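You operate a simulated robot arm through the tools that you are given. There is no shell and no other tool. Be economical: measure what you need, move in short steps, check, and stop when the job is done.

The job below is to be done with a simulated robot arm. You get a single attempt, and the scene is never put back.

Task
Seat machine ten's start plug, set the card's time, run, then pump off.

The check looks at the end state, three seconds after you hand in, the way a careful person would. Anything else that was tipped, shoved, dropped, spilled or broken makes it a failure.

Robot
A 7-joint arm with a two-finger parallel gripper on a trunk, on a base that drives. Base frame: it is fixed to the floor where the robot stands at the start and does not move with it; the origin is under the middle of the robot, x ahead of it, y to its left, z up. Lengths are in mm, angles in rad, forces in N, time in s.
With the tool pointing down near the work surface it reaches from about 280 to 760 mm from the robot's upright axis, wherever it stands. Its first joint turns from -2.897 to 2.897 rad. Places, roughly: disc [1250, 1000, 1000]; job card [500, -400, 1100]; pump ten switch [-400, 1300, 600]; seat of the start plug [500, -100, 1000]. Payload 3.91 kg.
Tool frame: the origin (TCP) lies between the finger pads and is the grasp point; the fingertips stand 30 mm ahead of it; z points along the fingers, y is the line along which they close. Largest opening 110 mm; finger width 20, thickness 10; the body of the gripper, 48 by 112 mm, starts 55 mm behind the TCP.
Orientation is told as [roll, pitch, yaw] about the base's x, y, z axes, in that order, counted from this pose: with the fingers straight down and closing along the base's y, the tool's x points along the base's -x, its y along +y and its z along -z.

Tools
- The arm moves only by the tool servo_tool. Its argument "commands" is a list of rows, each a list of 7 numbers: the shift along the tool's x, y, z in mm, then the turn, a rotation vector about the tool's x, y, z in rad, then the finger opening in mm, from 0 to 110. In form: [[x, y, z, ax, ay, az, jaw], ...]. A call has 1 to 8 rows; each row shifts and turns the commanded pose from where the row before left it, along the tool's axes as they then stand. A row lasts 0.2 s, in which the tool goes at most 50 mm and 0.15 rad; a call with a longer step from one row to the next is refused whole, and so is a gripper value outside its range. A pose out of reach is approached as far as the arm can. The call stops where the force on the tool passes 50 N (or 10 N more than at its start, if that is more) or the arm is blocked; 0.2 s more then pass. The fingers move at their own pace (about 153 mm/s each) and stop on an object; they squeeze with about 43 N. The grip force told is the motor's: it shows also when the fingers shut on nothing. Time passes only in rows, and 0.2 s behind the last, so rows that do not move let the fingers close. The reply holds the time, the measured pose of the TCP, the force on the tool along the base axes, the opening and the grip force, in the units named above and with some noise, with the torque about the TCP (base axes, N m) and any sound that the robot's microphone picked up.
- Cameras (640 x 400 px; columns grow to the right, rows downward): "scene" is now at [9.8, 130.3, 1529.4]; the picture's right is [-0.22, -0.98, 0.00], its down [-0.60, 0.14, -0.79] and it looks along [0.77, -0.17, -0.61] (base axes); focal length 269 px, centre (320, 200). "wrist" rides on the gripper at [77, 7, -114] in the tool frame; the picture's right is [-0.09, 1.00, 0.00], its down [-0.80, -0.07, -0.59] and it looks along [-0.59, -0.05, 0.80] (tool axes); focal length 270 px, centre (320, 200). There is no depth. A picture from a camera that has moved, and an enlarged one, comes with that camera's place and axes in the base frame and with its lens.
- get_image(camera): a new picture of that camera. The clock stands still meanwhile.
- slide_trunk(by): slides the trunk up (or, below 0, down) by that many mm; the arm and the scene camera ride with it, the base frame stays. It gives what a move gives, with no picture.
- base_move(legs): drives the robot by 1 to 6 legs, each [ahead, turn to the left] in mm and rad, along the robot's own axes; the way and the turn of a leg run together, so that a leg with both is an arc; at most 1500 mm and 3.142 rad a leg. The arm and the cameras ride along, it lands a little off, and it stops where it bumps. It gives what a move gives.
- turn_head(pan, tilt): turns the head with the scene camera to pan (to the left, within 2.705 rad either way) and tilt (down, from -0.506 to 1.204), counted from straight ahead of the robot. It gives what a move gives.
- inspect(camera, box): a new picture of the part [left, top, right, bottom] of that camera's present view, enlarged. The clock stands still meanwhile.
- sign_off(): hands the job in; it is judged then, once.

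Work in short steps. Places have to be worked out from the pictures, the camera data and where the tool is seen: move nearer, look again, correct. Check each grasp and each placing, and mend what went wrong. You have 120 turns and 78 pictures in all, those below and enlarged ones among them. Open the gripper and draw the arm clear of the work before you hand the job in, unless the task says otherwise; then end with one line.

The tools are called after "Request:" as a command line: name --pt "numbers of a row" for each row, then --argument value for the rest, lists and objects as JSON in quotes. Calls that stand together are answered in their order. servo_tool: Moves the arm, as the interface text tells. Its arguments: {"type":"object","properties":{"commands":{"type":"array"}},"required":["commands"]} The other tools are called the same way: slide_trunk (by) slides the trunk up or down; base_move (legs) drives the base; turn_head (pan, tilt) turns the head that bears the scene camera; get_image (camera) takes a picture; inspect (camera, box) takes an enlarged picture of a part of a camera's view; sign_off () hands the job in.

At the start:

```text
time: 0.0
tool_pos: [326.0, -337.5, 1301.1]
ee_rot: [0.001, 0.0, 0.0]
contact_force: [0.2, 0.8, 0.4]
torque: [0.0, 0.02, -0.01]
grip_width: 109.9
grasp_force: 0.0
trunk travel left (down, up): [-500.0, 110.0]
robot x, y, heading: [-1.1, -4.3, 0.003]
head pan, tilt: [-0.223, 0.661]
```

scene: 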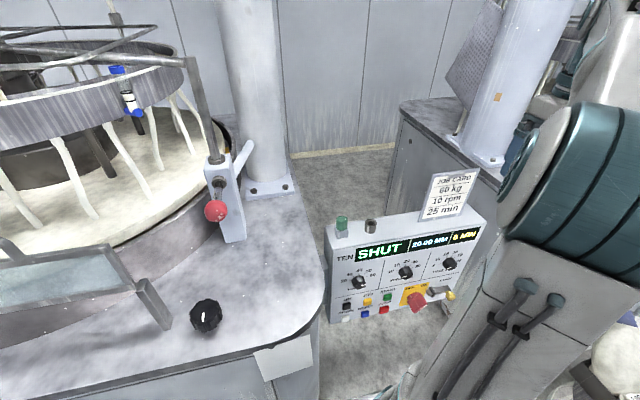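
wrist: 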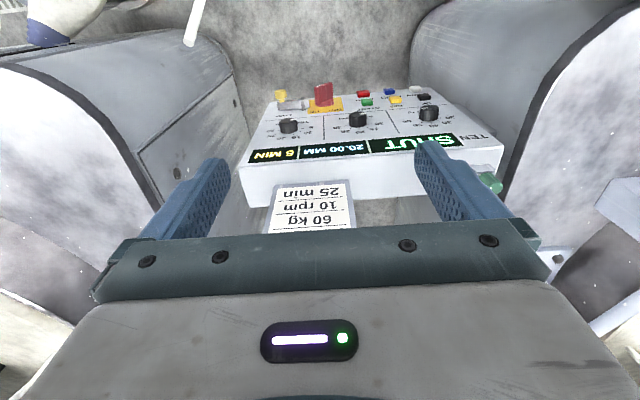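

The panel shows "TEN SHUT 20.00 MM 6 MIN", and the card reads 60 kg, 10 rpm, 25 min. I'll enlarge the panel and the card.

Request:
inspect --camera "scene" --box '[320, 160, 500, 330]'

Request:
inspect --camera "wrist" --box '[220, 70, 520, 240]'

```text
2.35 times, centred on (410, 245) of scene
camera zoom: at [9.8, 130.3, 1529.4], right [-0.22, -0.98, 0.0], down [-0.6, 0.14, -0.79], along [0.77, -0.17, -0.61], focal length 632 px, centre (108, 94)
```

zoom: 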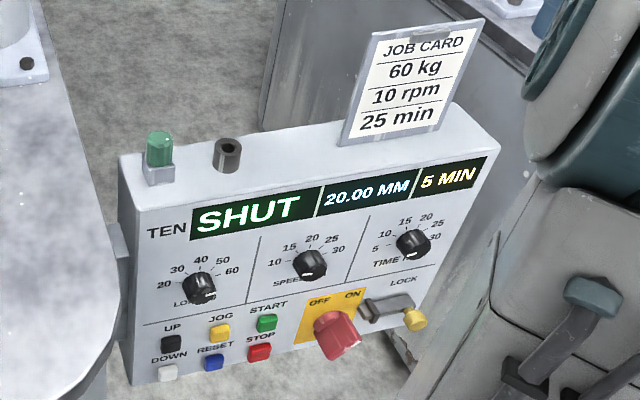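

```text
2.13 times, centred on (370, 155) of wrist
camera zoom: at [249.9, -330.7, 1415.8], right [0.09, 1.0, 0.0], down [0.8, -0.07, 0.59], along [0.59, -0.05, -0.8], focal length 577 px, centre (213, 296)
```

zoom: 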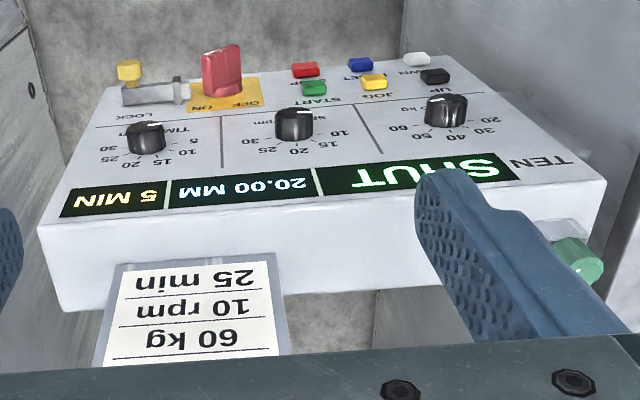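

The seat is the hollow grey socket on top of the panel box. I still have to find the plug and the pump switch, so I'll look around.

Request:
inspect --camera "scene" --box '[80, 130, 340, 380]'

Request:
turn_head --pan 0.7 --tilt 0.5

Request:
get_image --camera "scene"

Request:
turn_head --pan 1.9 --tilt 0.5

Request:
get_image --camera "scene"

```text
1.60 times, centred on (210, 255) of scene
camera zoom: at [9.8, 130.3, 1529.4], right [-0.22, -0.98, 0.0], down [-0.6, 0.14, -0.79], along [0.77, -0.17, -0.61], focal length 430 px, centre (496, 112)
```

zoom: 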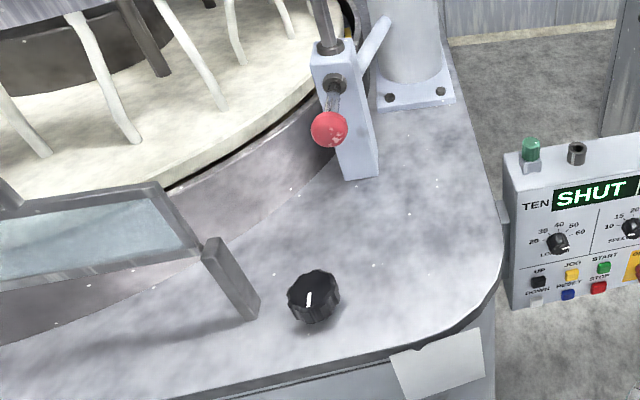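

```text
time: 1.2
tool_pos: [326.7, -337.3, 1301.1]
ee_rot: [0.0, -0.001, 0.0]
contact_force: [0.6, 0.3, 0.6]
torque: [0.0, -0.02, -0.02]
grip_width: 110.3
grasp_force: 0.1
trunk travel left (down, up): [-500.0, 110.0]
robot x, y, heading: [-0.2, 2.1, -0.002]
head pan, tilt: [0.7, 0.499]
```

```text
72 pictures are left
camera scene: at [-4.8, 208.0, 1543.8], right [0.64, -0.77, 0.0], down [-0.37, -0.31, -0.88], along [0.67, 0.56, -0.48], focal length 269 px, centre (320, 200)
```

scene: 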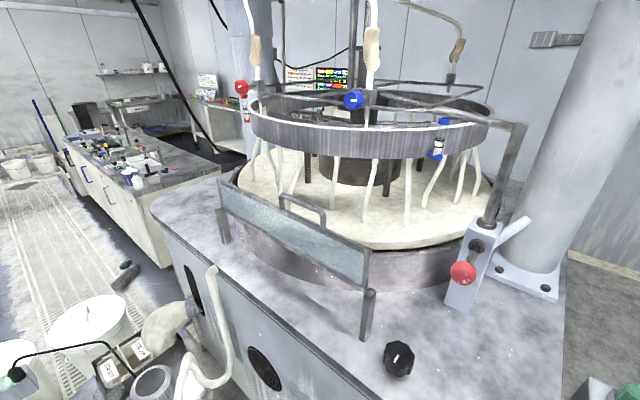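

```text
time: 2.6
tool_pos: [326.3, -336.6, 1301.6]
ee_rot: [0.0, -0.001, 0.001]
contact_force: [-0.2, -0.1, 1.0]
torque: [0.04, -0.01, 0.01]
grip_width: 110.0
grasp_force: 0.2
trunk travel left (down, up): [-500.0, 110.0]
robot x, y, heading: [1.3, -1.9, -0.003]
head pan, tilt: [1.901, 0.499]
```

```text
71 pictures are left
camera scene: at [-103.9, 235.5, 1543.8], right [0.95, 0.32, 0.0], down [0.15, -0.45, -0.88], along [-0.28, 0.83, -0.48], focal length 269 px, centre (320, 200)
```

scene: 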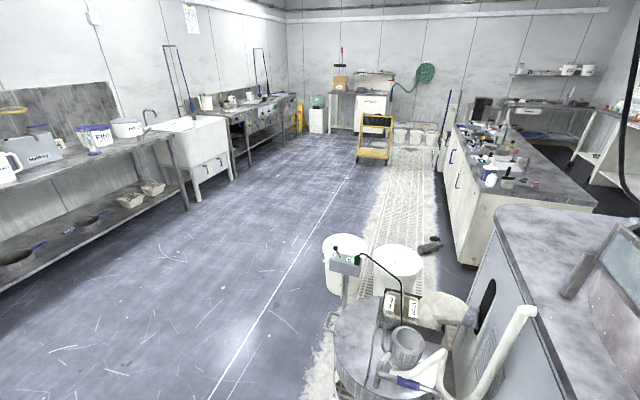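

The pump switch looks like the small box on a post near (345,258). I'll zoom in on it, then look at the black knob on the table.

Request:
inspect --camera "scene" --box '[310, 220, 470, 340]'

Request:
turn_head --pan 0.4 --tilt 0.9

Request:
get_image --camera "scene"

Request:
turn_head --pan -0.9 --tilt 0.8

Request:
get_image --camera "scene"

```text
3.33 times, centred on (390, 280) of scene
camera zoom: at [-103.9, 235.5, 1543.8], right [0.95, 0.32, 0.0], down [0.15, -0.45, -0.88], along [-0.28, 0.83, -0.48], focal length 896 px, centre (87, -67)
```

zoom: 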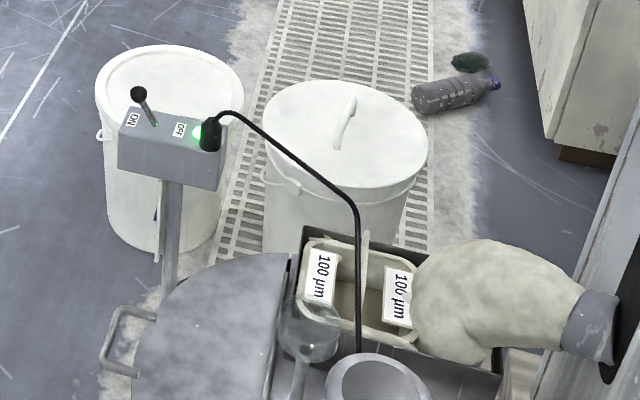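

```text
time: 4.2
tool_pos: [327.3, -337.2, 1300.2]
ee_rot: [0.0, -0.001, 0.001]
contact_force: [-0.5, -0.4, 0.2]
torque: [0.03, -0.03, 0.02]
grip_width: 110.0
grasp_force: 0.0
trunk travel left (down, up): [-500.0, 110.0]
robot x, y, heading: [-2.3, -1.6, -0.001]
head pan, tilt: [0.4, 0.901]
```

```text
69 pictures are left
camera scene: at [-4.9, 178.9, 1510.0], right [0.39, -0.92, 0.0], down [-0.72, -0.31, -0.62], along [0.57, 0.24, -0.78], focal length 269 px, centre (320, 200)
```

scene: 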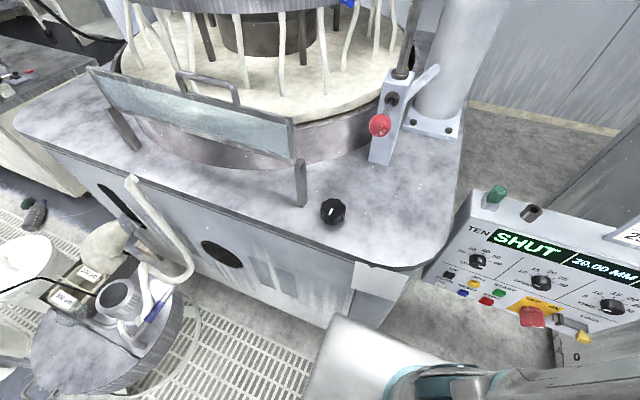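

```text
time: 5.7
tool_pos: [326.7, -338.3, 1301.1]
ee_rot: [-0.001, 0.001, 0.0]
contact_force: [-1.7, -0.4, 0.1]
torque: [-0.01, -0.01, 0.02]
grip_width: 109.8
grasp_force: 0.1
trunk travel left (down, up): [-500.0, 110.0]
robot x, y, heading: [-1.3, 0.6, 0.004]
head pan, tilt: [-0.901, 0.799]
```

```text
68 pictures are left
camera scene: at [-24.3, 86.3, 1517.8], right [-0.78, -0.62, 0.0], down [-0.45, 0.56, -0.7], along [0.43, -0.55, -0.72], focal length 269 px, centre (320, 200)
```

scene: 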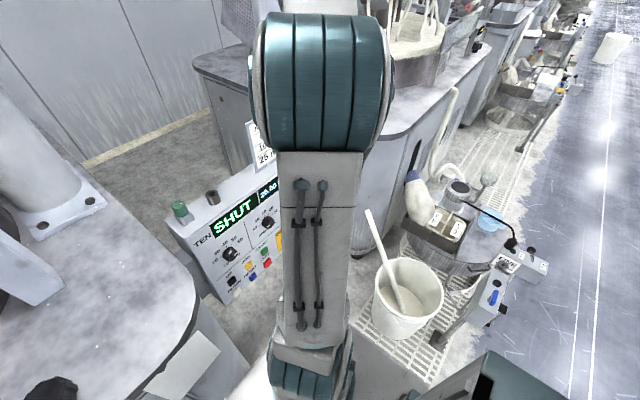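

The table holds a black knob, and a green item stands next to the socket. I'll bring the wrist camera over the panel top to tell which of them is the plug.

Request:
servo_tool --pt "-3 42 -4 0 0 0 110" --pt "-3 42 16 0 0 0 110" --pt "-3 42 16 0 0 0 110" --pt "-3 42 20 0 0 0 110" --pt "-2 39 20 0 0 0 110" --pt "0 0 0 0 0 0 110"

Request:
get_image --camera "wrist"

Request:
turn_head --pan 0.1 --tilt 0.8

Request:
get_image --camera "scene"

```text
time: 7.1
tool_pos: [338.1, -130.7, 1231.6]
ee_rot: [-0.001, 0.0, -0.002]
contact_force: [0.4, 0.4, -0.9]
torque: [-0.01, -0.04, -0.02]
grip_width: 110.0
grasp_force: 0.0
trunk travel left (down, up): [-500.0, 110.0]
robot x, y, heading: [0.6, -2.8, -0.0]
head pan, tilt: [-0.901, 0.799]
```

```text
67 pictures are left
camera wrist: at [262.0, -123.6, 1346.7], right [0.09, 1.0, 0.0], down [0.8, -0.07, 0.59], along [0.59, -0.05, -0.8], focal length 270 px, centre (320, 200)
```

wrist: 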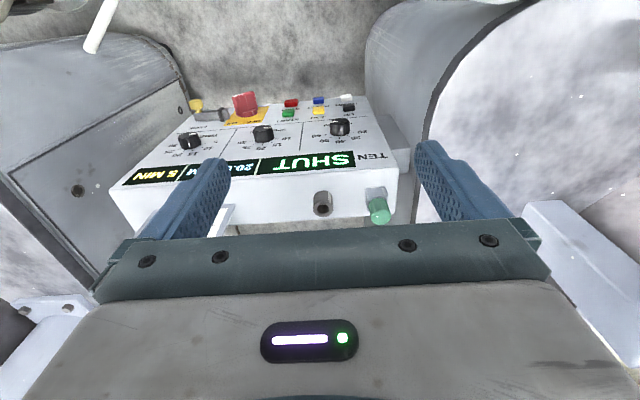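

```text
time: 8.4
tool_pos: [338.8, -130.9, 1233.2]
ee_rot: [0.001, -0.001, -0.001]
contact_force: [0.4, -0.1, 0.1]
torque: [-0.02, 0.0, 0.0]
grip_width: 109.7
grasp_force: 0.0
trunk travel left (down, up): [-500.0, 110.0]
robot x, y, heading: [2.4, -0.2, 0.003]
head pan, tilt: [0.099, 0.799]
```

```text
66 pictures are left
camera scene: at [5.8, 157.5, 1517.8], right [0.1, -1.0, 0.0], down [-0.71, -0.07, -0.7], along [0.69, 0.07, -0.72], focal length 269 px, centre (320, 200)
```

scene: 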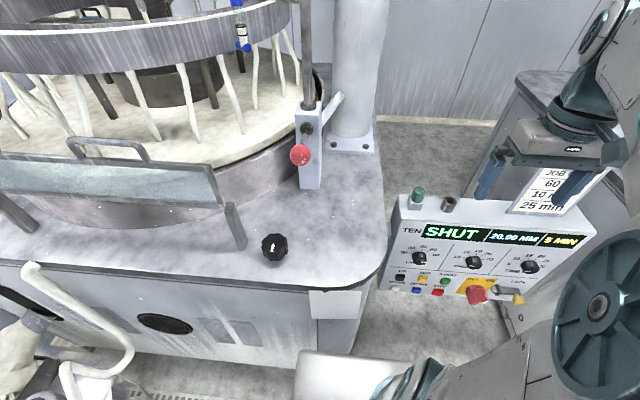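

Request:
inspect --camera "wrist" --box '[290, 160, 420, 240]'

Request:
inspect --camera "scene" --box '[240, 220, 310, 275]'

Request:
inspect --camera "scene" --box '[375, 170, 535, 300]'

```text
4.92 times, centred on (355, 200) of wrist
camera zoom: at [262.1, -123.9, 1346.9], right [0.09, 1.0, 0.0], down [0.8, -0.07, 0.59], along [0.59, -0.05, -0.8], focal length 1331 px, centre (148, 200)
```

zoom: 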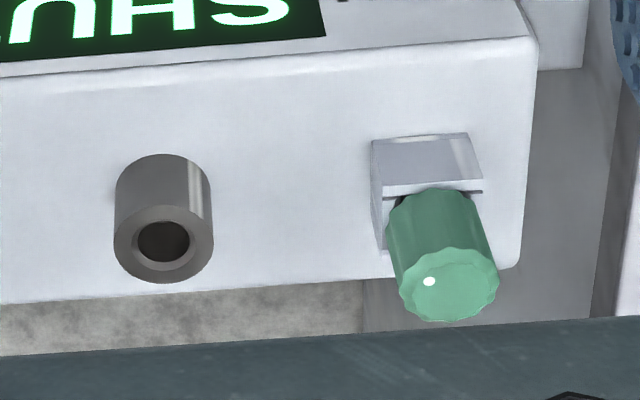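

```text
7.27 times, centred on (275, 248) of scene
camera zoom: at [5.8, 157.5, 1517.8], right [0.1, -1.0, 0.0], down [-0.71, -0.07, -0.7], along [0.69, 0.07, -0.72], focal length 1955 px, centre (647, -146)
```

zoom: 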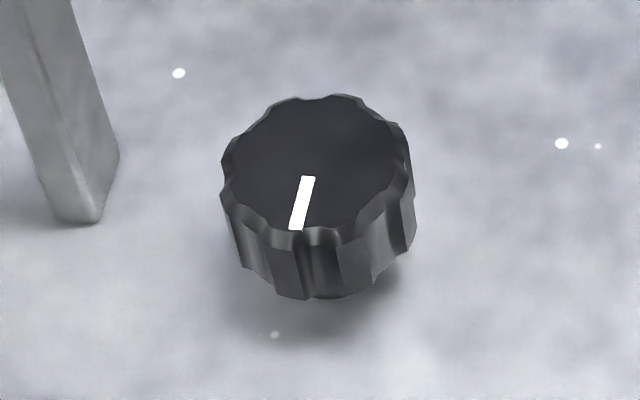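

```text
3.08 times, centred on (455, 235) of scene
camera zoom: at [5.8, 157.5, 1517.8], right [0.1, -1.0, 0.0], down [-0.71, -0.07, -0.7], along [0.69, 0.07, -0.72], focal length 827 px, centre (-95, 92)
```

zoom: 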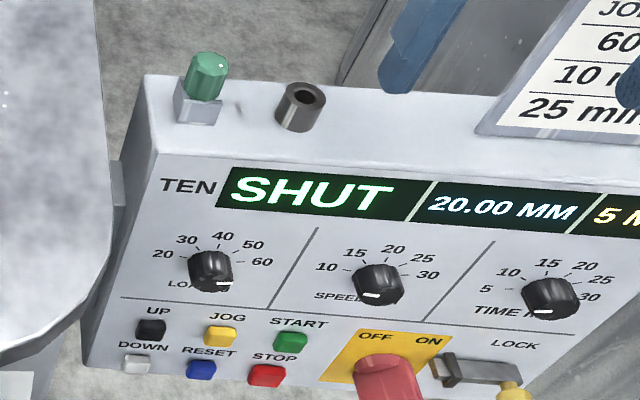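

The green scalloped plug is parked in a clip at about (545,-53, top 1022). The socket top is at about (548,-144,983). I'll move in for a closer look.

Request:
servo_tool --pt "-30 19 25 0 0 0 110" --pt "-30 19 28 0 0 0 110" --pt "-30 20 29 0 0 0 110" --pt "-28 20 30 0 0 0 80" --pt "0 0 0 0 0 0 80"

Request:
get_image --camera "wrist"

Request:
inspect --camera "scene" --box '[375, 150, 535, 250]'

```text
time: 9.6
tool_pos: [460.1, -50.1, 1120.2]
ee_rot: [-0.001, -0.001, 0.001]
contact_force: [0.4, 0.2, 0.1]
torque: [0.0, 0.04, 0.0]
grip_width: 80.3
grasp_force: 0.1
trunk travel left (down, up): [-500.0, 110.0]
robot x, y, heading: [-1.9, 1.4, 0.001]
head pan, tilt: [0.099, 0.799]
```

```text
62 pictures are left
camera wrist: at [382.8, -43.5, 1235.7], right [0.09, 1.0, 0.0], down [0.8, -0.07, 0.6], along [0.59, -0.05, -0.8], focal length 270 px, centre (320, 200)
```

wrist: 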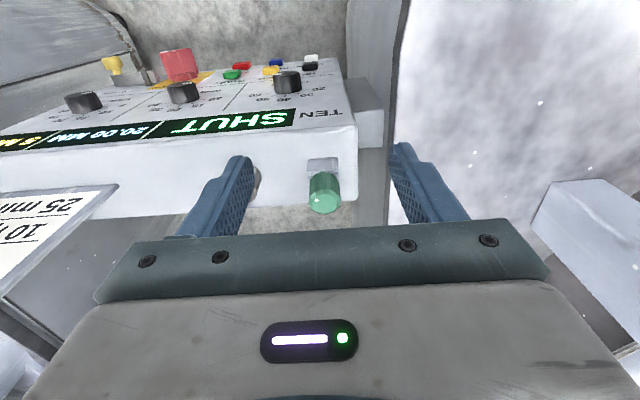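

```text
4.00 times, centred on (455, 200) of scene
camera zoom: at [5.8, 157.6, 1517.8], right [0.1, -1.0, 0.0], down [-0.71, -0.07, -0.7], along [0.69, 0.07, -0.72], focal length 1075 px, centre (-220, 200)
```

zoom: 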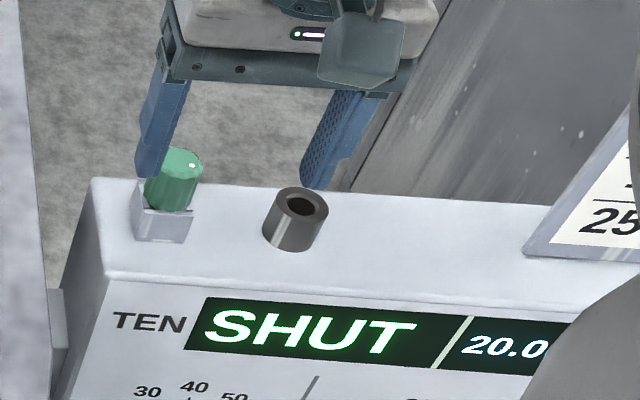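

Request:
inspect --camera "wrist" --box '[270, 140, 370, 225]'

```text
4.71 times, centred on (320, 182) of wrist
camera zoom: at [382.8, -43.5, 1235.7], right [0.09, 1.0, 0.0], down [0.8, -0.07, 0.6], along [0.59, -0.05, -0.8], focal length 1272 px, centre (320, 282)
```

zoom: 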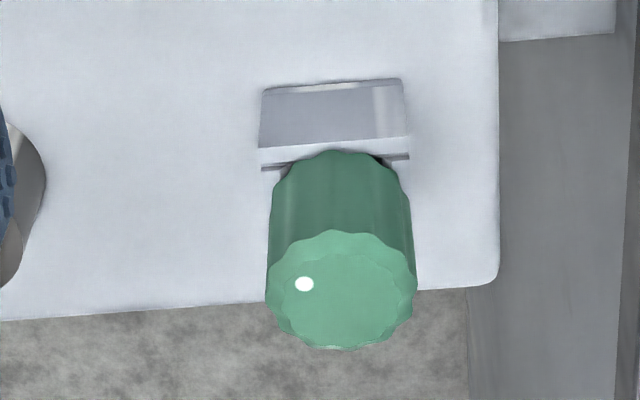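

The plug head is about 30 mm wide and spans z 992–1022, centred near (543,-53). I'll move above it and come down with the jaw at 60.

Request:
servo_tool --pt "-42 -1 0 0 0 0 60" --pt "-41 -2 0 0 0 0 60" --pt "0 0 30 0 0 0 60" --pt "0 0 30 0 0 0 60" --pt "0 0 0 0 0 0 60"

Request:
get_image --camera "wrist"

Request:
inspect --camera "scene" --box '[375, 150, 535, 250]'

```text
time: 10.8
tool_pos: [541.3, -56.5, 1062.3]
ee_rot: [0.0, 0.0, 0.0]
contact_force: [0.2, 1.3, 0.5]
torque: [-0.01, 0.0, -0.03]
grip_width: 60.2
grasp_force: 0.0
trunk travel left (down, up): [-500.0, 110.0]
robot x, y, heading: [0.6, 2.1, -0.0]
head pan, tilt: [0.099, 0.799]
```

```text
59 pictures are left
camera wrist: at [464.8, -49.1, 1177.2], right [0.09, 1.0, 0.0], down [0.8, -0.07, 0.59], along [0.59, -0.05, -0.8], focal length 270 px, centre (320, 200)
```

wrist: 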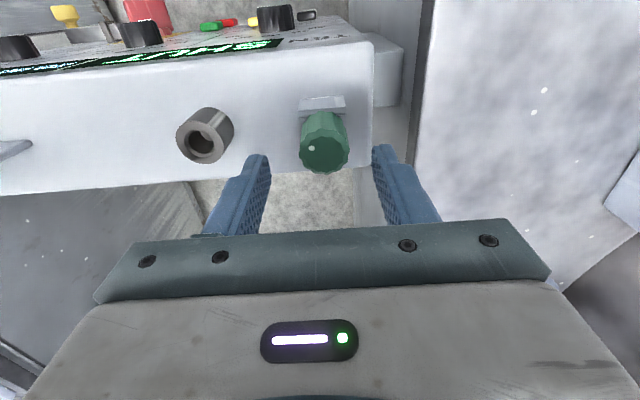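

```text
4.00 times, centred on (455, 200) of scene
camera zoom: at [6.0, 157.6, 1517.8], right [0.1, -1.0, 0.0], down [-0.71, -0.07, -0.7], along [0.69, 0.07, -0.72], focal length 1075 px, centre (-220, 200)
```

zoom: 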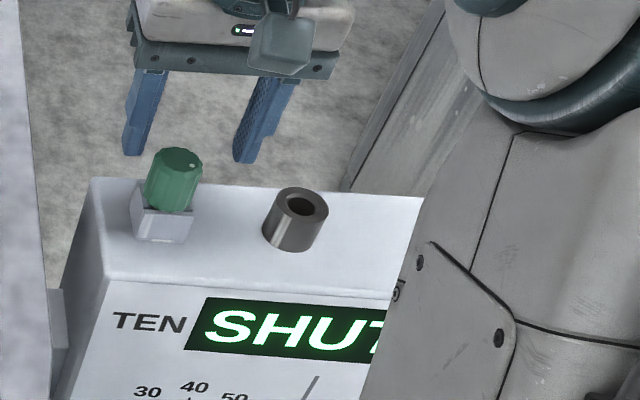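

Everything lines up: plug at about (540,-54). I'll go down to z 1026 and close.

Request:
servo_tool --pt "0 2 18 0 0 0 60" --pt "0 0 18 0 0 0 60" --pt "0 0 0 0 0 0 24" --pt "0 0 0 0 0 0 24" --pt "0 0 0 0 0 0 24"

Request:
get_image --camera "wrist"

```text
time: 12.0
tool_pos: [542.8, -52.7, 1025.2]
ee_rot: [0.001, 0.0, 0.001]
contact_force: [0.2, 0.6, 0.0]
torque: [-0.04, -0.01, 0.03]
grip_width: 30.5
grasp_force: 42.4
trunk travel left (down, up): [-500.0, 110.0]
robot x, y, heading: [-1.2, 0.9, 0.002]
head pan, tilt: [0.099, 0.799]
```

```text
57 pictures are left
camera wrist: at [465.3, -46.8, 1140.9], right [0.09, 1.0, 0.0], down [0.8, -0.07, 0.59], along [0.59, -0.05, -0.8], focal length 270 px, centre (320, 200)
```

wrist: 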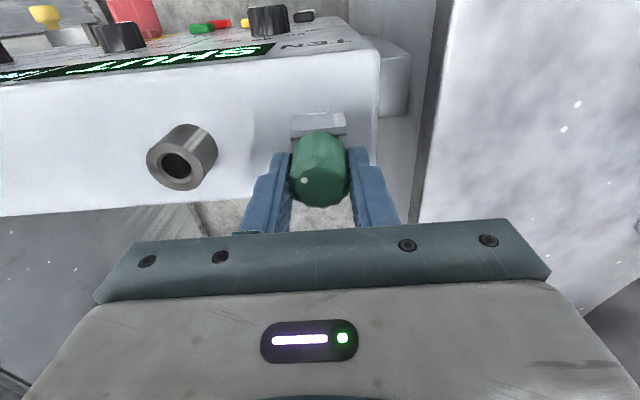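

It's gripped at 30.5 mm wide. I'll lift straight up in small steps and watch the force.

Request:
servo_tool --pt "0 0 -10 0 0 0 20" --pt "0 0 -15 0 0 0 20" --pt "0 0 -20 0 0 0 20" --pt "0 0 -20 0 0 0 20" --pt "0 0 0 0 0 0 20"

Request:
get_image --camera "wrist"

Request:
inspect --camera "scene" --box '[375, 150, 535, 250]'

```text
time: 13.2
tool_pos: [541.2, -52.7, 1090.2]
ee_rot: [0.001, 0.001, 0.001]
contact_force: [0.1, -0.1, -1.2]
torque: [-0.01, -0.03, -0.01]
grip_width: 30.5
grasp_force: 43.0
trunk travel left (down, up): [-500.0, 110.0]
robot x, y, heading: [-2.6, -1.4, 0.002]
head pan, tilt: [0.099, 0.799]
```

```text
56 pictures are left
camera wrist: at [464.3, -46.2, 1205.6], right [0.09, 1.0, 0.0], down [0.8, -0.07, 0.59], along [0.59, -0.05, -0.8], focal length 270 px, centre (320, 200)
```

wrist: 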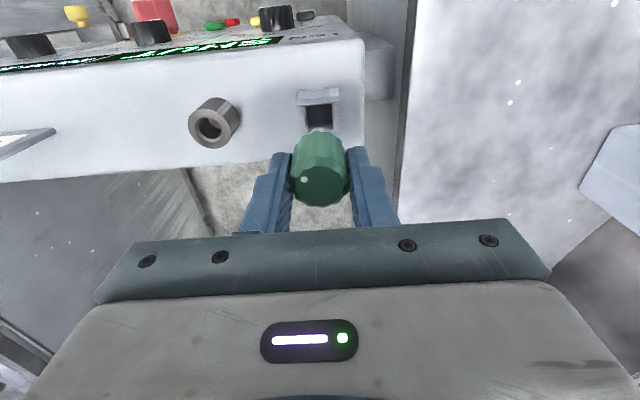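

```text
4.00 times, centred on (455, 200) of scene
camera zoom: at [5.9, 157.6, 1517.8], right [0.1, -1.0, 0.0], down [-0.71, -0.07, -0.7], along [0.69, 0.07, -0.72], focal length 1075 px, centre (-220, 200)
```

zoom: 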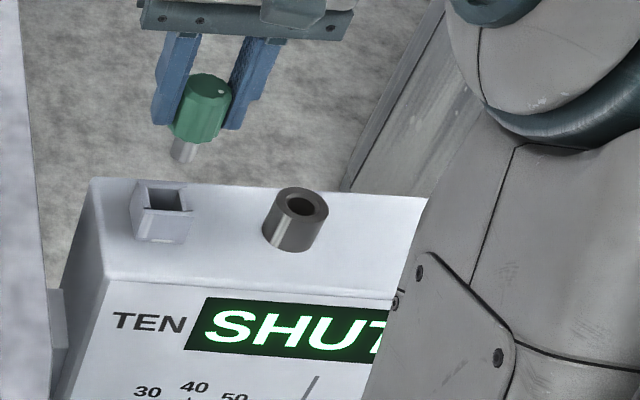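

The plug is out and its pin hangs straight down. I'll move over the socket at about (545,-147) and check the alignment.

Request:
servo_tool --pt "-2 -32 0 0 0 0 20" --pt "-2 -31 0 0 0 0 20" --pt "0 -31 0 0 0 0 20" --pt "0 0 20 0 0 0 20" --pt "0 0 0 0 0 0 20"

Request:
inspect --camera "wrist" --box '[240, 80, 400, 220]'

Request:
inspect --camera "scene" --box '[395, 160, 495, 240]'

```text
time: 14.4
tool_pos: [544.4, -147.3, 1068.9]
ee_rot: [0.001, 0.002, 0.0]
contact_force: [1.0, 1.2, -0.3]
torque: [-0.02, 0.01, 0.01]
grip_width: 30.4
grasp_force: 43.2
trunk travel left (down, up): [-500.0, 110.0]
robot x, y, heading: [-1.4, -0.7, -0.001]
head pan, tilt: [0.099, 0.799]
```

```text
2.86 times, centred on (320, 150) of wrist
camera zoom: at [467.4, -141.1, 1183.6], right [0.09, 1.0, 0.0], down [0.8, -0.07, 0.59], along [0.59, -0.05, -0.8], focal length 772 px, centre (320, 343)
```

zoom: 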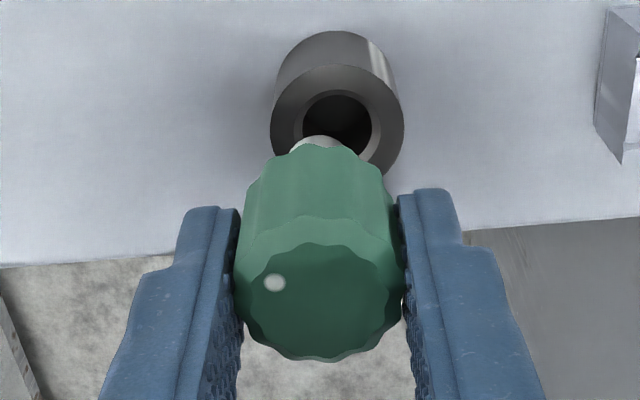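

```text
5.00 times, centred on (445, 200) of scene
camera zoom: at [6.0, 157.7, 1517.8], right [0.1, -0.99, 0.0], down [-0.71, -0.07, -0.7], along [0.69, 0.07, -0.72], focal length 1344 px, centre (-305, 200)
```

zoom: 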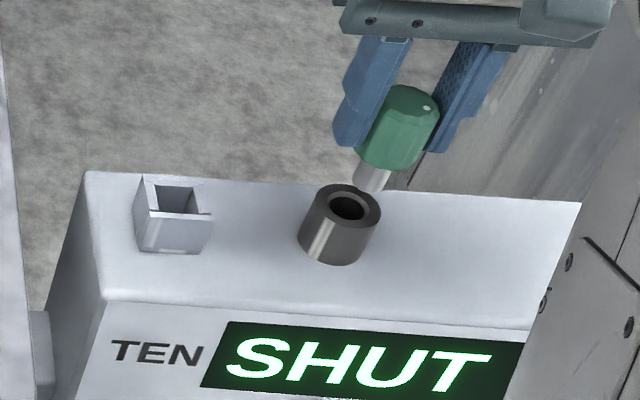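

The socket is about 5 mm further left and about 2 mm nearer. I'll correct for that and lower a little.

Request:
servo_tool --pt "2 5 0 0 0 0 20" --pt "0 0 10 0 0 0 20" --pt "0 0 0 0 0 0 20"

Request:
inspect --camera "wrist" --box '[240, 80, 400, 220]'

Request:
inspect --camera "scene" --box '[430, 170, 480, 210]'

```text
time: 15.2
tool_pos: [543.0, -141.3, 1058.8]
ee_rot: [-0.002, 0.0, -0.001]
contact_force: [-0.4, -1.1, -1.2]
torque: [0.01, 0.02, 0.0]
grip_width: 30.4
grasp_force: 43.2
trunk travel left (down, up): [-500.0, 110.0]
robot x, y, heading: [-2.0, 1.6, 0.0]
head pan, tilt: [0.099, 0.799]
```

```text
2.86 times, centred on (320, 150) of wrist
camera zoom: at [466.2, -135.8, 1174.3], right [0.09, 1.0, 0.0], down [0.8, -0.07, 0.59], along [0.59, -0.05, -0.8], focal length 772 px, centre (320, 343)
```

zoom: 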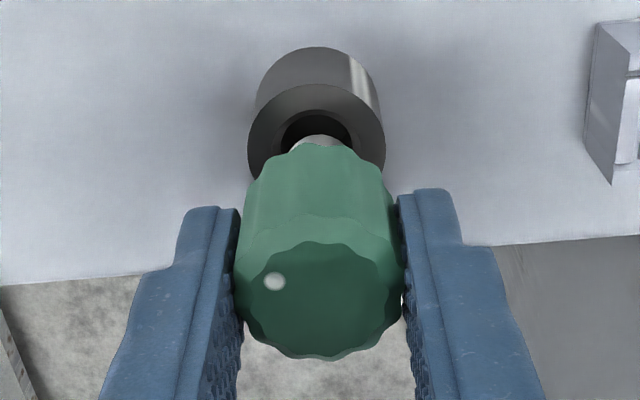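

```text
10.00 times, centred on (455, 190) of scene
camera zoom: at [6.0, 157.5, 1517.8], right [0.1, -1.0, 0.0], down [-0.71, -0.07, -0.7], along [0.69, 0.07, -0.72], focal length 2688 px, centre (-1030, 300)
```

zoom: 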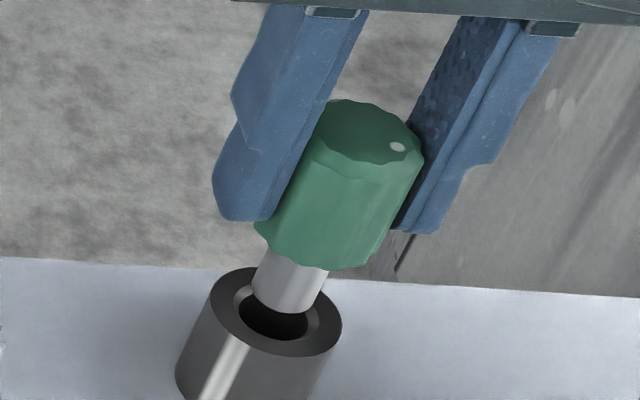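

Both cameras now agree: the socket is at (541,-142.5,990) and the pin tip is about 5 mm above it. I'll lower slowly and watch the force.

Request:
servo_tool --pt "0.5 -0.5 3 0 0 0 20" --pt "0 0 3 0 0 0 20" --pt "0 0 3 0 0 0 20" --pt "0 0 3 0 0 0 20"

Request:
inspect --camera "scene" --box '[430, 170, 480, 210]'

```text
time: 16.2
tool_pos: [542.2, -142.8, 1046.2]
ee_rot: [0.0, 0.0, 0.001]
contact_force: [-0.9, 0.0, -1.2]
torque: [0.01, -0.01, 0.01]
grip_width: 30.7
grasp_force: 42.9
trunk travel left (down, up): [-500.0, 110.0]
robot x, y, heading: [0.2, 0.6, 0.003]
head pan, tilt: [0.099, 0.799]
```

```text
10.00 times, centred on (455, 190) of scene
camera zoom: at [5.9, 157.5, 1517.8], right [0.1, -1.0, 0.0], down [-0.71, -0.07, -0.7], along [0.69, 0.07, -0.72], focal length 2688 px, centre (-1030, 300)
```

zoom: 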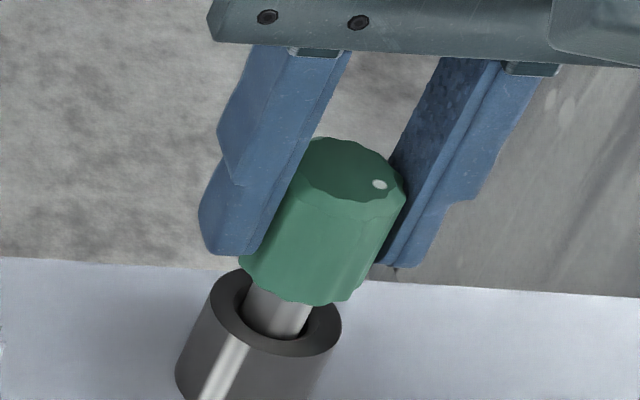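

The pin is in the hole with no force on it. I'll keep lowering.

Request:
servo_tool --pt "0 0 4 0 0 0 20" --pt "0 0 4 0 0 0 20" --pt "0 0 4 0 0 0 20" --pt "0 0 3 0 0 0 20" --pt "0 0 3 0 0 0 20" --pt "0 0 3 0 0 0 20"

Request:
inspect --camera "scene" --box '[400, 170, 500, 240]'

```text
time: 17.6
tool_pos: [543.1, -142.4, 1029.7]
ee_rot: [-0.001, -0.009, 0.0]
contact_force: [0.4, 1.2, 23.5]
torque: [-0.19, 0.42, -0.16]
grip_width: 30.5
grasp_force: 42.6
trunk travel left (down, up): [-500.0, 110.0]
robot x, y, heading: [0.4, 3.7, -0.003]
head pan, tilt: [0.099, 0.799]
```

```text
5.71 times, centred on (450, 205) of scene
camera zoom: at [3.6, 158.4, 1518.2], right [0.1, -0.99, 0.0], down [-0.71, -0.07, -0.7], along [0.69, 0.07, -0.72], focal length 1536 px, centre (-423, 171)
```

zoom: 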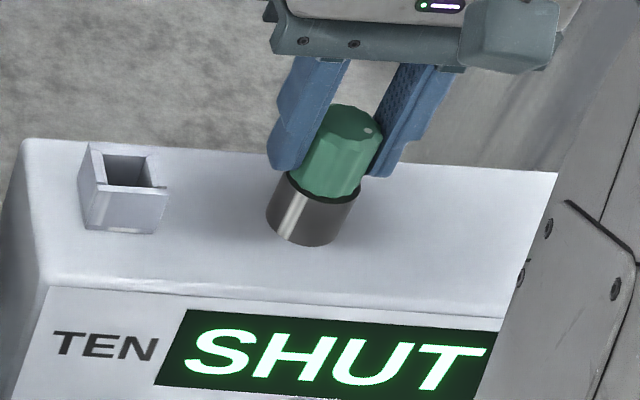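

It's on the rim at 23 N. I'll press a little more to be sure it's fully seated, then release.

Request:
servo_tool --pt "0 0 1.5 0 0 0 20" --pt "0 0 1.5 0 0 0 20" --pt "0 0 0 0 0 0 20"

Request:
inspect --camera "scene" --box '[400, 170, 500, 240]'

```text
time: 18.4
tool_pos: [542.8, -142.4, 1025.0]
ee_rot: [-0.001, -0.006, -0.001]
contact_force: [6.1, 1.4, 33.5]
torque: [-0.22, -0.02, -0.19]
grip_width: 30.3
grasp_force: 43.2
trunk travel left (down, up): [-500.0, 110.0]
robot x, y, heading: [1.2, 1.0, -0.003]
head pan, tilt: [0.099, 0.799]
```

```text
5.71 times, centred on (450, 205) of scene
camera zoom: at [4.0, 158.4, 1517.8], right [0.1, -0.99, 0.0], down [-0.71, -0.07, -0.7], along [0.69, 0.07, -0.72], focal length 1536 px, centre (-423, 171)
```

zoom: 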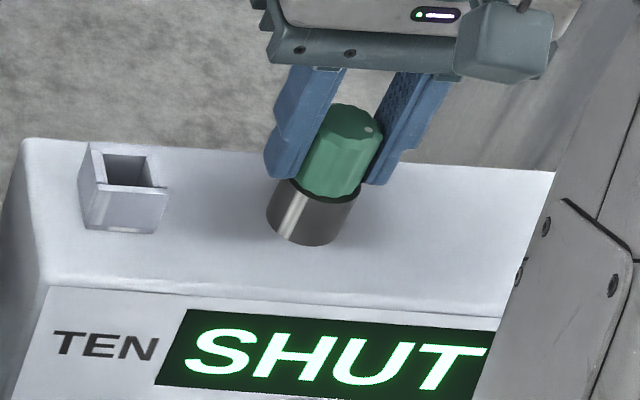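

The head didn't move any further, so it's seated. I'll open the jaw, go straight up, and then look at the display and dials.

Request:
servo_tool --pt "0 0 -3 0 0 0 30" --pt "0 0 0 0 0 0 60" --pt "0 0 0 0 0 0 60" --pt "0 0 -40 0 0 0 60" --pt "0 0 -45 0 0 0 60" --pt "45 0 -45 0 0 0 60" --pt "45 0 -45 0 0 0 60" --pt "45 0 -20 0 0 0 60"

Request:
get_image --camera "scene"

Request:
get_image --camera "wrist"

```text
refused: row 6 steps farther than a row can; nothing moved
```

```text
47 pictures are left
camera scene: at [4.0, 158.4, 1517.8], right [0.1, -0.99, 0.0], down [-0.71, -0.07, -0.7], along [0.69, 0.07, -0.72], focal length 269 px, centre (320, 200)
```

scene: 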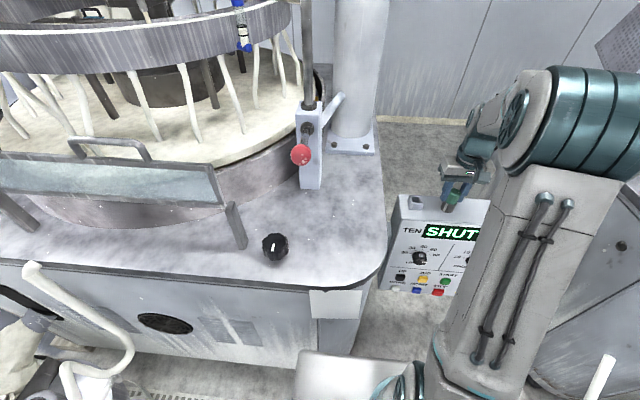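

```text
46 pictures are left
camera wrist: at [465.7, -135.6, 1139.6], right [0.09, 1.0, 0.0], down [0.8, -0.07, 0.6], along [0.6, -0.05, -0.8], focal length 270 px, centre (320, 200)
```

wrist: 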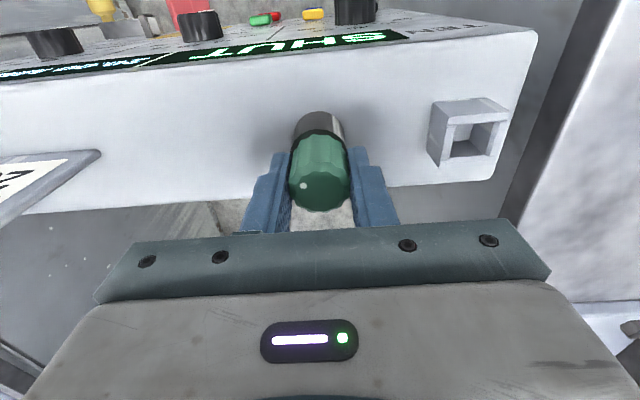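

That call was refused because one diagonal step was too long. I'll retry with shorter steps.

Request:
servo_tool --pt "0 0 -3 0 0 0 40" --pt "0 0 0 0 0 0 60" --pt "0 0 0 0 0 0 60" --pt "0 0 -40 0 0 0 60" --pt "0 0 -45 0 0 0 60" --pt "35 -20 -25 0 0 0 60" --pt "35 -20 -25 0 0 0 60" --pt "35 -20 -25 0 0 0 60"

Request:
inspect --camera "scene" --box '[375, 170, 615, 320]'

Request:
get_image --camera "wrist"

```text
time: 20.2
tool_pos: [435.8, -204.2, 1186.9]
ee_rot: [-0.001, 0.002, 0.0]
contact_force: [0.9, 0.4, 0.8]
torque: [-0.03, -0.01, -0.02]
grip_width: 59.9
grasp_force: 0.1
trunk travel left (down, up): [-500.0, 110.0]
robot x, y, heading: [4.3, -0.6, 0.0]
head pan, tilt: [0.099, 0.799]
```

```text
2.67 times, centred on (495, 245) of scene
camera zoom: at [5.2, 157.5, 1517.8], right [0.1, -1.0, 0.0], down [-0.71, -0.07, -0.7], along [0.69, 0.07, -0.72], focal length 717 px, centre (-147, 80)
```

zoom: 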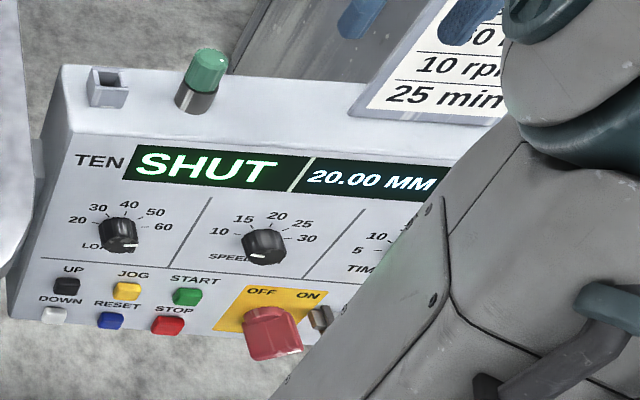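

```text
44 pictures are left
camera wrist: at [358.8, -198.0, 1302.4], right [0.09, 1.0, 0.0], down [0.8, -0.07, 0.59], along [0.59, -0.05, -0.8], focal length 270 px, centre (320, 200)
```

wrist: 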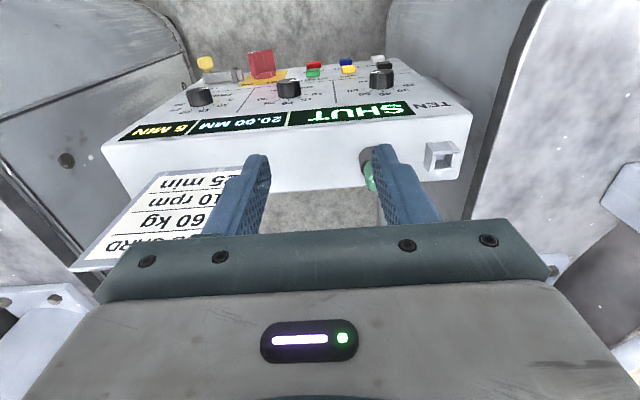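

The plug is seated and the panel still reads SHUT. The panel face looks near-vertical at x≈480, z 650–950. I'll move the arm right and lower the trunk to see the face squarely.

Request:
servo_tool --pt "25 -36 -16 0 0 0 60" --pt "25 -36 -16 0 0 0 60" --pt "25 -36 -16 0 0 0 60" --pt "25 -36 -16 0 0 0 60" --pt "15 -40 -16 0 0 0 60" --pt "0 -45 -16 0 0 0 60"

Request:
slide_trunk --by -250

Request:
turn_head --pan -0.4 --tilt 0.65

Request:
get_image --camera "scene"

```text
time: 21.6
tool_pos: [324.0, -433.9, 1281.7]
ee_rot: [0.001, 0.0, 0.0]
contact_force: [0.1, -0.5, 0.3]
torque: [0.02, 0.01, -0.02]
grip_width: 60.0
grasp_force: 0.0
trunk travel left (down, up): [-500.0, 110.0]
robot x, y, heading: [0.3, -1.0, -0.005]
head pan, tilt: [0.099, 0.799]
```

```text
time: 24.1
tool_pos: [324.1, -433.4, 1033.2]
ee_rot: [-0.001, 0.0, 0.0]
contact_force: [-0.3, -0.3, 0.0]
torque: [-0.03, -0.02, -0.02]
grip_width: 59.8
grasp_force: 0.1
trunk travel left (down, up): [-250.0, 360.0]
robot x, y, heading: [1.1, -5.0, 0.003]
head pan, tilt: [0.099, 0.799]
```

```text
time: 25.1
tool_pos: [323.3, -433.3, 1032.8]
ee_rot: [-0.002, 0.0, -0.002]
contact_force: [0.0, -0.3, 0.4]
torque: [-0.02, 0.0, 0.01]
grip_width: 59.9
grasp_force: 0.1
trunk travel left (down, up): [-250.0, 360.0]
robot x, y, heading: [-3.0, 0.2, -0.004]
head pan, tilt: [-0.4, 0.649]
```

```text
43 pictures are left
camera scene: at [5.5, 115.7, 1280.4], right [-0.39, -0.92, 0.0], down [-0.56, 0.23, -0.8], along [0.73, -0.31, -0.6], focal length 269 px, centre (320, 200)
```

scene: 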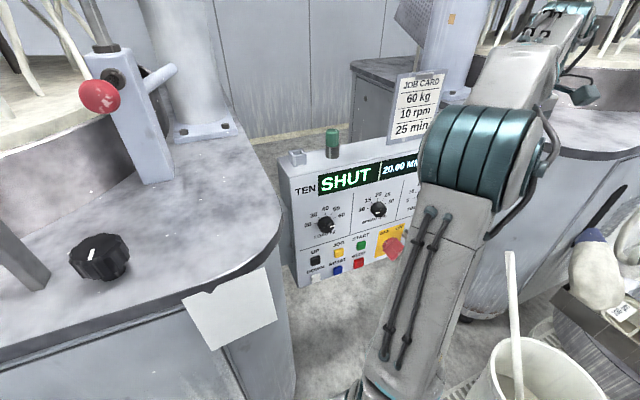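

The arm blocks this view, so I'll use the wrist camera instead. I'll shift in front of the panel and pitch the tool up 0.94 rad so that camera looks level at the face.

Request:
servo_tool --pt "0 37 16 0 0 0 60" --pt "0 37 16 0 0 0 60" --pt "0 37 16 0 0 0 60" --pt "0 37 16 0 0 0 60" --pt "0 35 16 0 0 0 60" --pt "0 0 0 0 -0.13 0 60" --pt "0 0 0 0 -0.13 0 60" --pt "0 0 0 0 -0.13 0 60"

Request:
servo_tool --pt "0 0 0 0 -0.13 0 60" --pt "0 0 0 0 -0.13 0 60" --pt "0 0 0 0 -0.13 0 60" --pt "0 0 0 0 -0.13 0 60" --pt "0 0 0 0 0 0 60"

Request:
get_image --camera "wrist"

```text
time: 26.9
tool_pos: [323.8, -251.0, 952.8]
ee_rot: [-0.001, -0.392, -0.002]
contact_force: [-1.1, -0.5, -0.2]
torque: [0.0, 0.0, -0.02]
grip_width: 60.0
grasp_force: 0.1
trunk travel left (down, up): [-250.0, 360.0]
robot x, y, heading: [-1.6, -0.5, 0.0]
head pan, tilt: [-0.4, 0.649]
```

```text
time: 28.1
tool_pos: [330.6, -251.9, 935.9]
ee_rot: [0.02, -0.854, -0.021]
contact_force: [-0.3, -0.3, -0.4]
torque: [-0.01, -0.04, 0.01]
grip_width: 59.8
grasp_force: 0.0
trunk travel left (down, up): [-250.0, 360.0]
robot x, y, heading: [2.6, -1.4, -0.002]
head pan, tilt: [-0.4, 0.649]
```

```text
42 pictures are left
camera wrist: at [193.0, -245.8, 953.9], right [0.06, 0.99, 0.08], down [0.08, -0.08, 0.99], along [0.99, -0.06, -0.08], focal length 270 px, centre (320, 200)
```

wrist: 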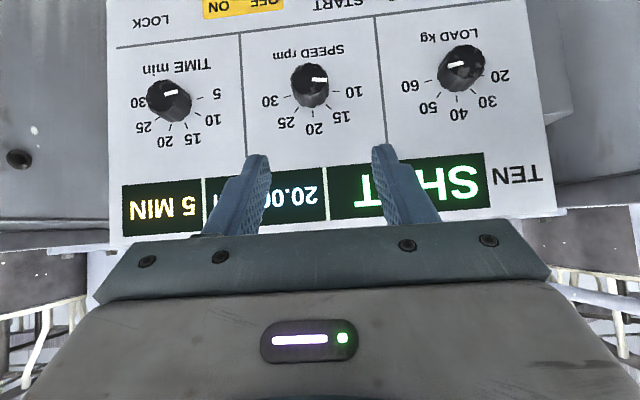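

The face is nearly vertical. I'll zoom in on the TIME knob.

Request:
inspect --camera "wrist" --box '[110, 50, 250, 150]'

Request:
servo_tool --pt "0 0 0 0 0.087 0 60" --pt "20 0 0 0 0 0 60" --pt "30 0 0 0 0 0 60" --pt "30 0 0 0 0 0 60" --pt "30 0 0 0 0 0 60" --pt "30 0 0 0 0 0 60" --pt "0 0 0 0 0 0 60"

Request:
get_image --camera "wrist"

```text
4.00 times, centred on (180, 100) of wrist
camera zoom: at [193.0, -245.8, 953.9], right [0.06, 0.99, 0.08], down [0.08, -0.08, 0.99], along [0.99, -0.06, -0.08], focal length 1081 px, centre (880, 600)
```

zoom: 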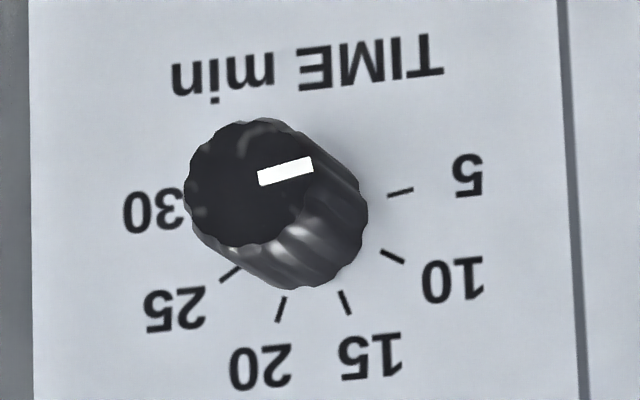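

```text
time: 29.1
tool_pos: [283.6, -254.0, 856.4]
ee_rot: [0.026, -0.658, -0.02]
contact_force: [0.7, 0.0, 0.1]
torque: [-0.03, 0.01, 0.02]
grip_width: 60.0
grasp_force: 0.0
trunk travel left (down, up): [-250.0, 360.0]
robot x, y, heading: [-0.5, 1.2, 0.0]
head pan, tilt: [-0.4, 0.649]
stopped in row 5: the arm was blocked; the commanded pose is now the measured one
```

```text
40 pictures are left
camera wrist: at [152.7, -247.1, 900.2], right [0.07, 0.99, 0.07], down [0.27, -0.09, 0.96], along [0.96, -0.05, -0.27], focal length 270 px, centre (320, 200)
```

wrist: 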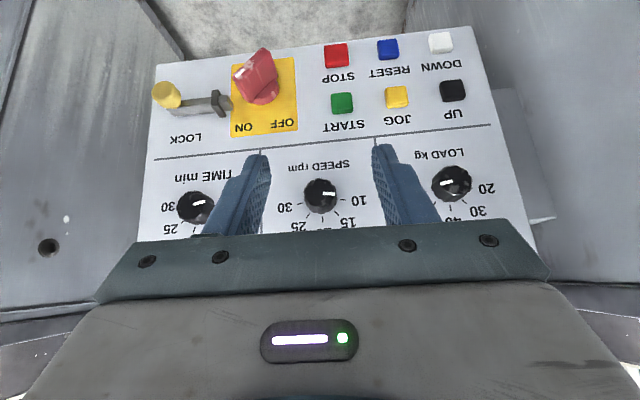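

The TIME pointer is at 5, and 25 is 4×42° clockwise from it. I'll zoom in on the red switch and lock, and look behind the robot before backing up.

Request:
inspect --camera "wrist" --box '[145, 35, 305, 150]'

Request:
turn_head --pan 2.65 --tilt 0.8

Request:
get_image --camera "scene"

```text
3.48 times, centred on (225, 92) of wrist
camera zoom: at [152.7, -247.1, 900.2], right [0.07, 0.99, 0.07], down [0.27, -0.09, 0.96], along [0.96, -0.05, -0.27], focal length 940 px, centre (650, 574)
```

zoom: 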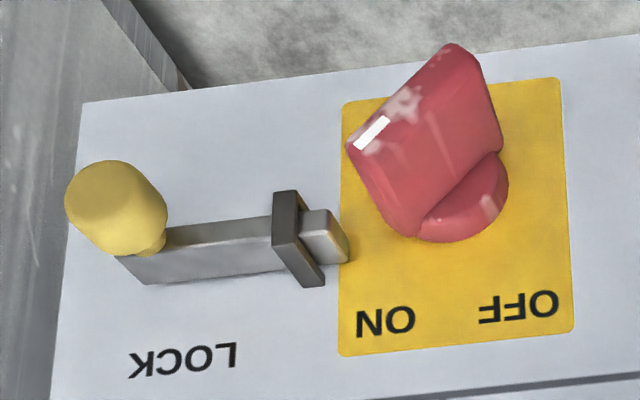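

```text
time: 31.7
tool_pos: [283.5, -252.5, 857.8]
ee_rot: [0.03, -0.661, -0.022]
contact_force: [0.3, 0.3, 0.2]
torque: [-0.01, -0.01, -0.02]
grip_width: 60.2
grasp_force: 0.0
trunk travel left (down, up): [-250.0, 360.0]
robot x, y, heading: [-3.1, 0.2, 0.001]
head pan, tilt: [2.649, 0.799]
```

```text
38 pictures are left
camera scene: at [-145.6, 187.7, 1267.9], right [0.47, 0.88, 0.0], down [0.63, -0.34, -0.7], along [-0.61, 0.33, -0.72], focal length 269 px, centre (320, 200)
```

scene: 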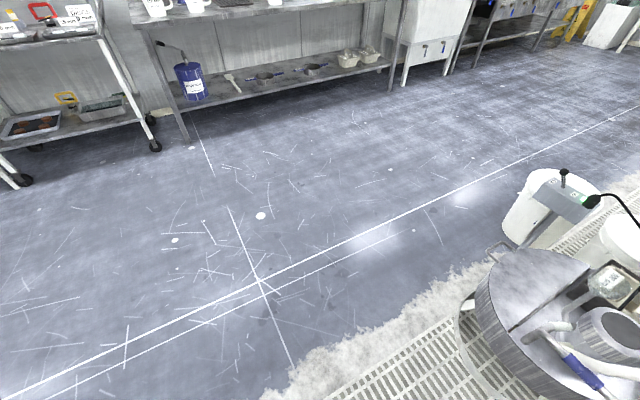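

The red switch already points to ON and the lock is clear of it. The floor behind is free, so I'll back up 200 mm for room and then bring the tool level.

Request:
base_move --legs '[[-200, 0]]'

Request:
turn_head --pan -0.25 --tilt 0.5

Request:
servo_tool --pt "0 0 0 0 -0.14 0 60" --pt "0 0 0 0 -0.14 0 60" --pt "0 0 0 0 -0.14 0 60" --pt "0 0 0 0 -0.14 0 60" --pt "0 0 0 0 -0.14 0 60" --pt "0 0 0 0 -0.14 0 60" --pt "0 0 0 0 -0.07 0 60"

```text
time: 33.3
tool_pos: [85.5, -254.0, 857.8]
ee_rot: [0.029, -0.661, -0.023]
contact_force: [-0.1, 0.4, 0.1]
torque: [-0.01, 0.0, -0.03]
grip_width: 59.9
grasp_force: 0.0
trunk travel left (down, up): [-250.0, 360.0]
robot x, y, heading: [-198.9, -0.5, -0.003]
head pan, tilt: [2.649, 0.799]
```

```text
time: 35.9
tool_pos: [85.0, -253.2, 857.7]
ee_rot: [0.027, -0.659, -0.023]
contact_force: [0.4, -0.2, -1.2]
torque: [-0.02, -0.02, 0.0]
grip_width: 60.0
grasp_force: 0.0
trunk travel left (down, up): [-250.0, 360.0]
robot x, y, heading: [-196.9, 2.4, -0.004]
head pan, tilt: [-0.25, 0.499]
```

```text
time: 36.5
tool_pos: [89.9, -254.2, 810.4]
ee_rot: [-0.003, -0.717, -0.012]
contact_force: [0.7, 0.3, 0.1]
torque: [0.0, 0.02, 0.0]
grip_width: 59.9
grasp_force: 0.0
trunk travel left (down, up): [-250.0, 360.0]
robot x, y, heading: [-197.0, 1.1, 0.002]
head pan, tilt: [-0.25, 0.499]
stopped in row 3: the arm was blocked; the commanded pose is now the measured one
```

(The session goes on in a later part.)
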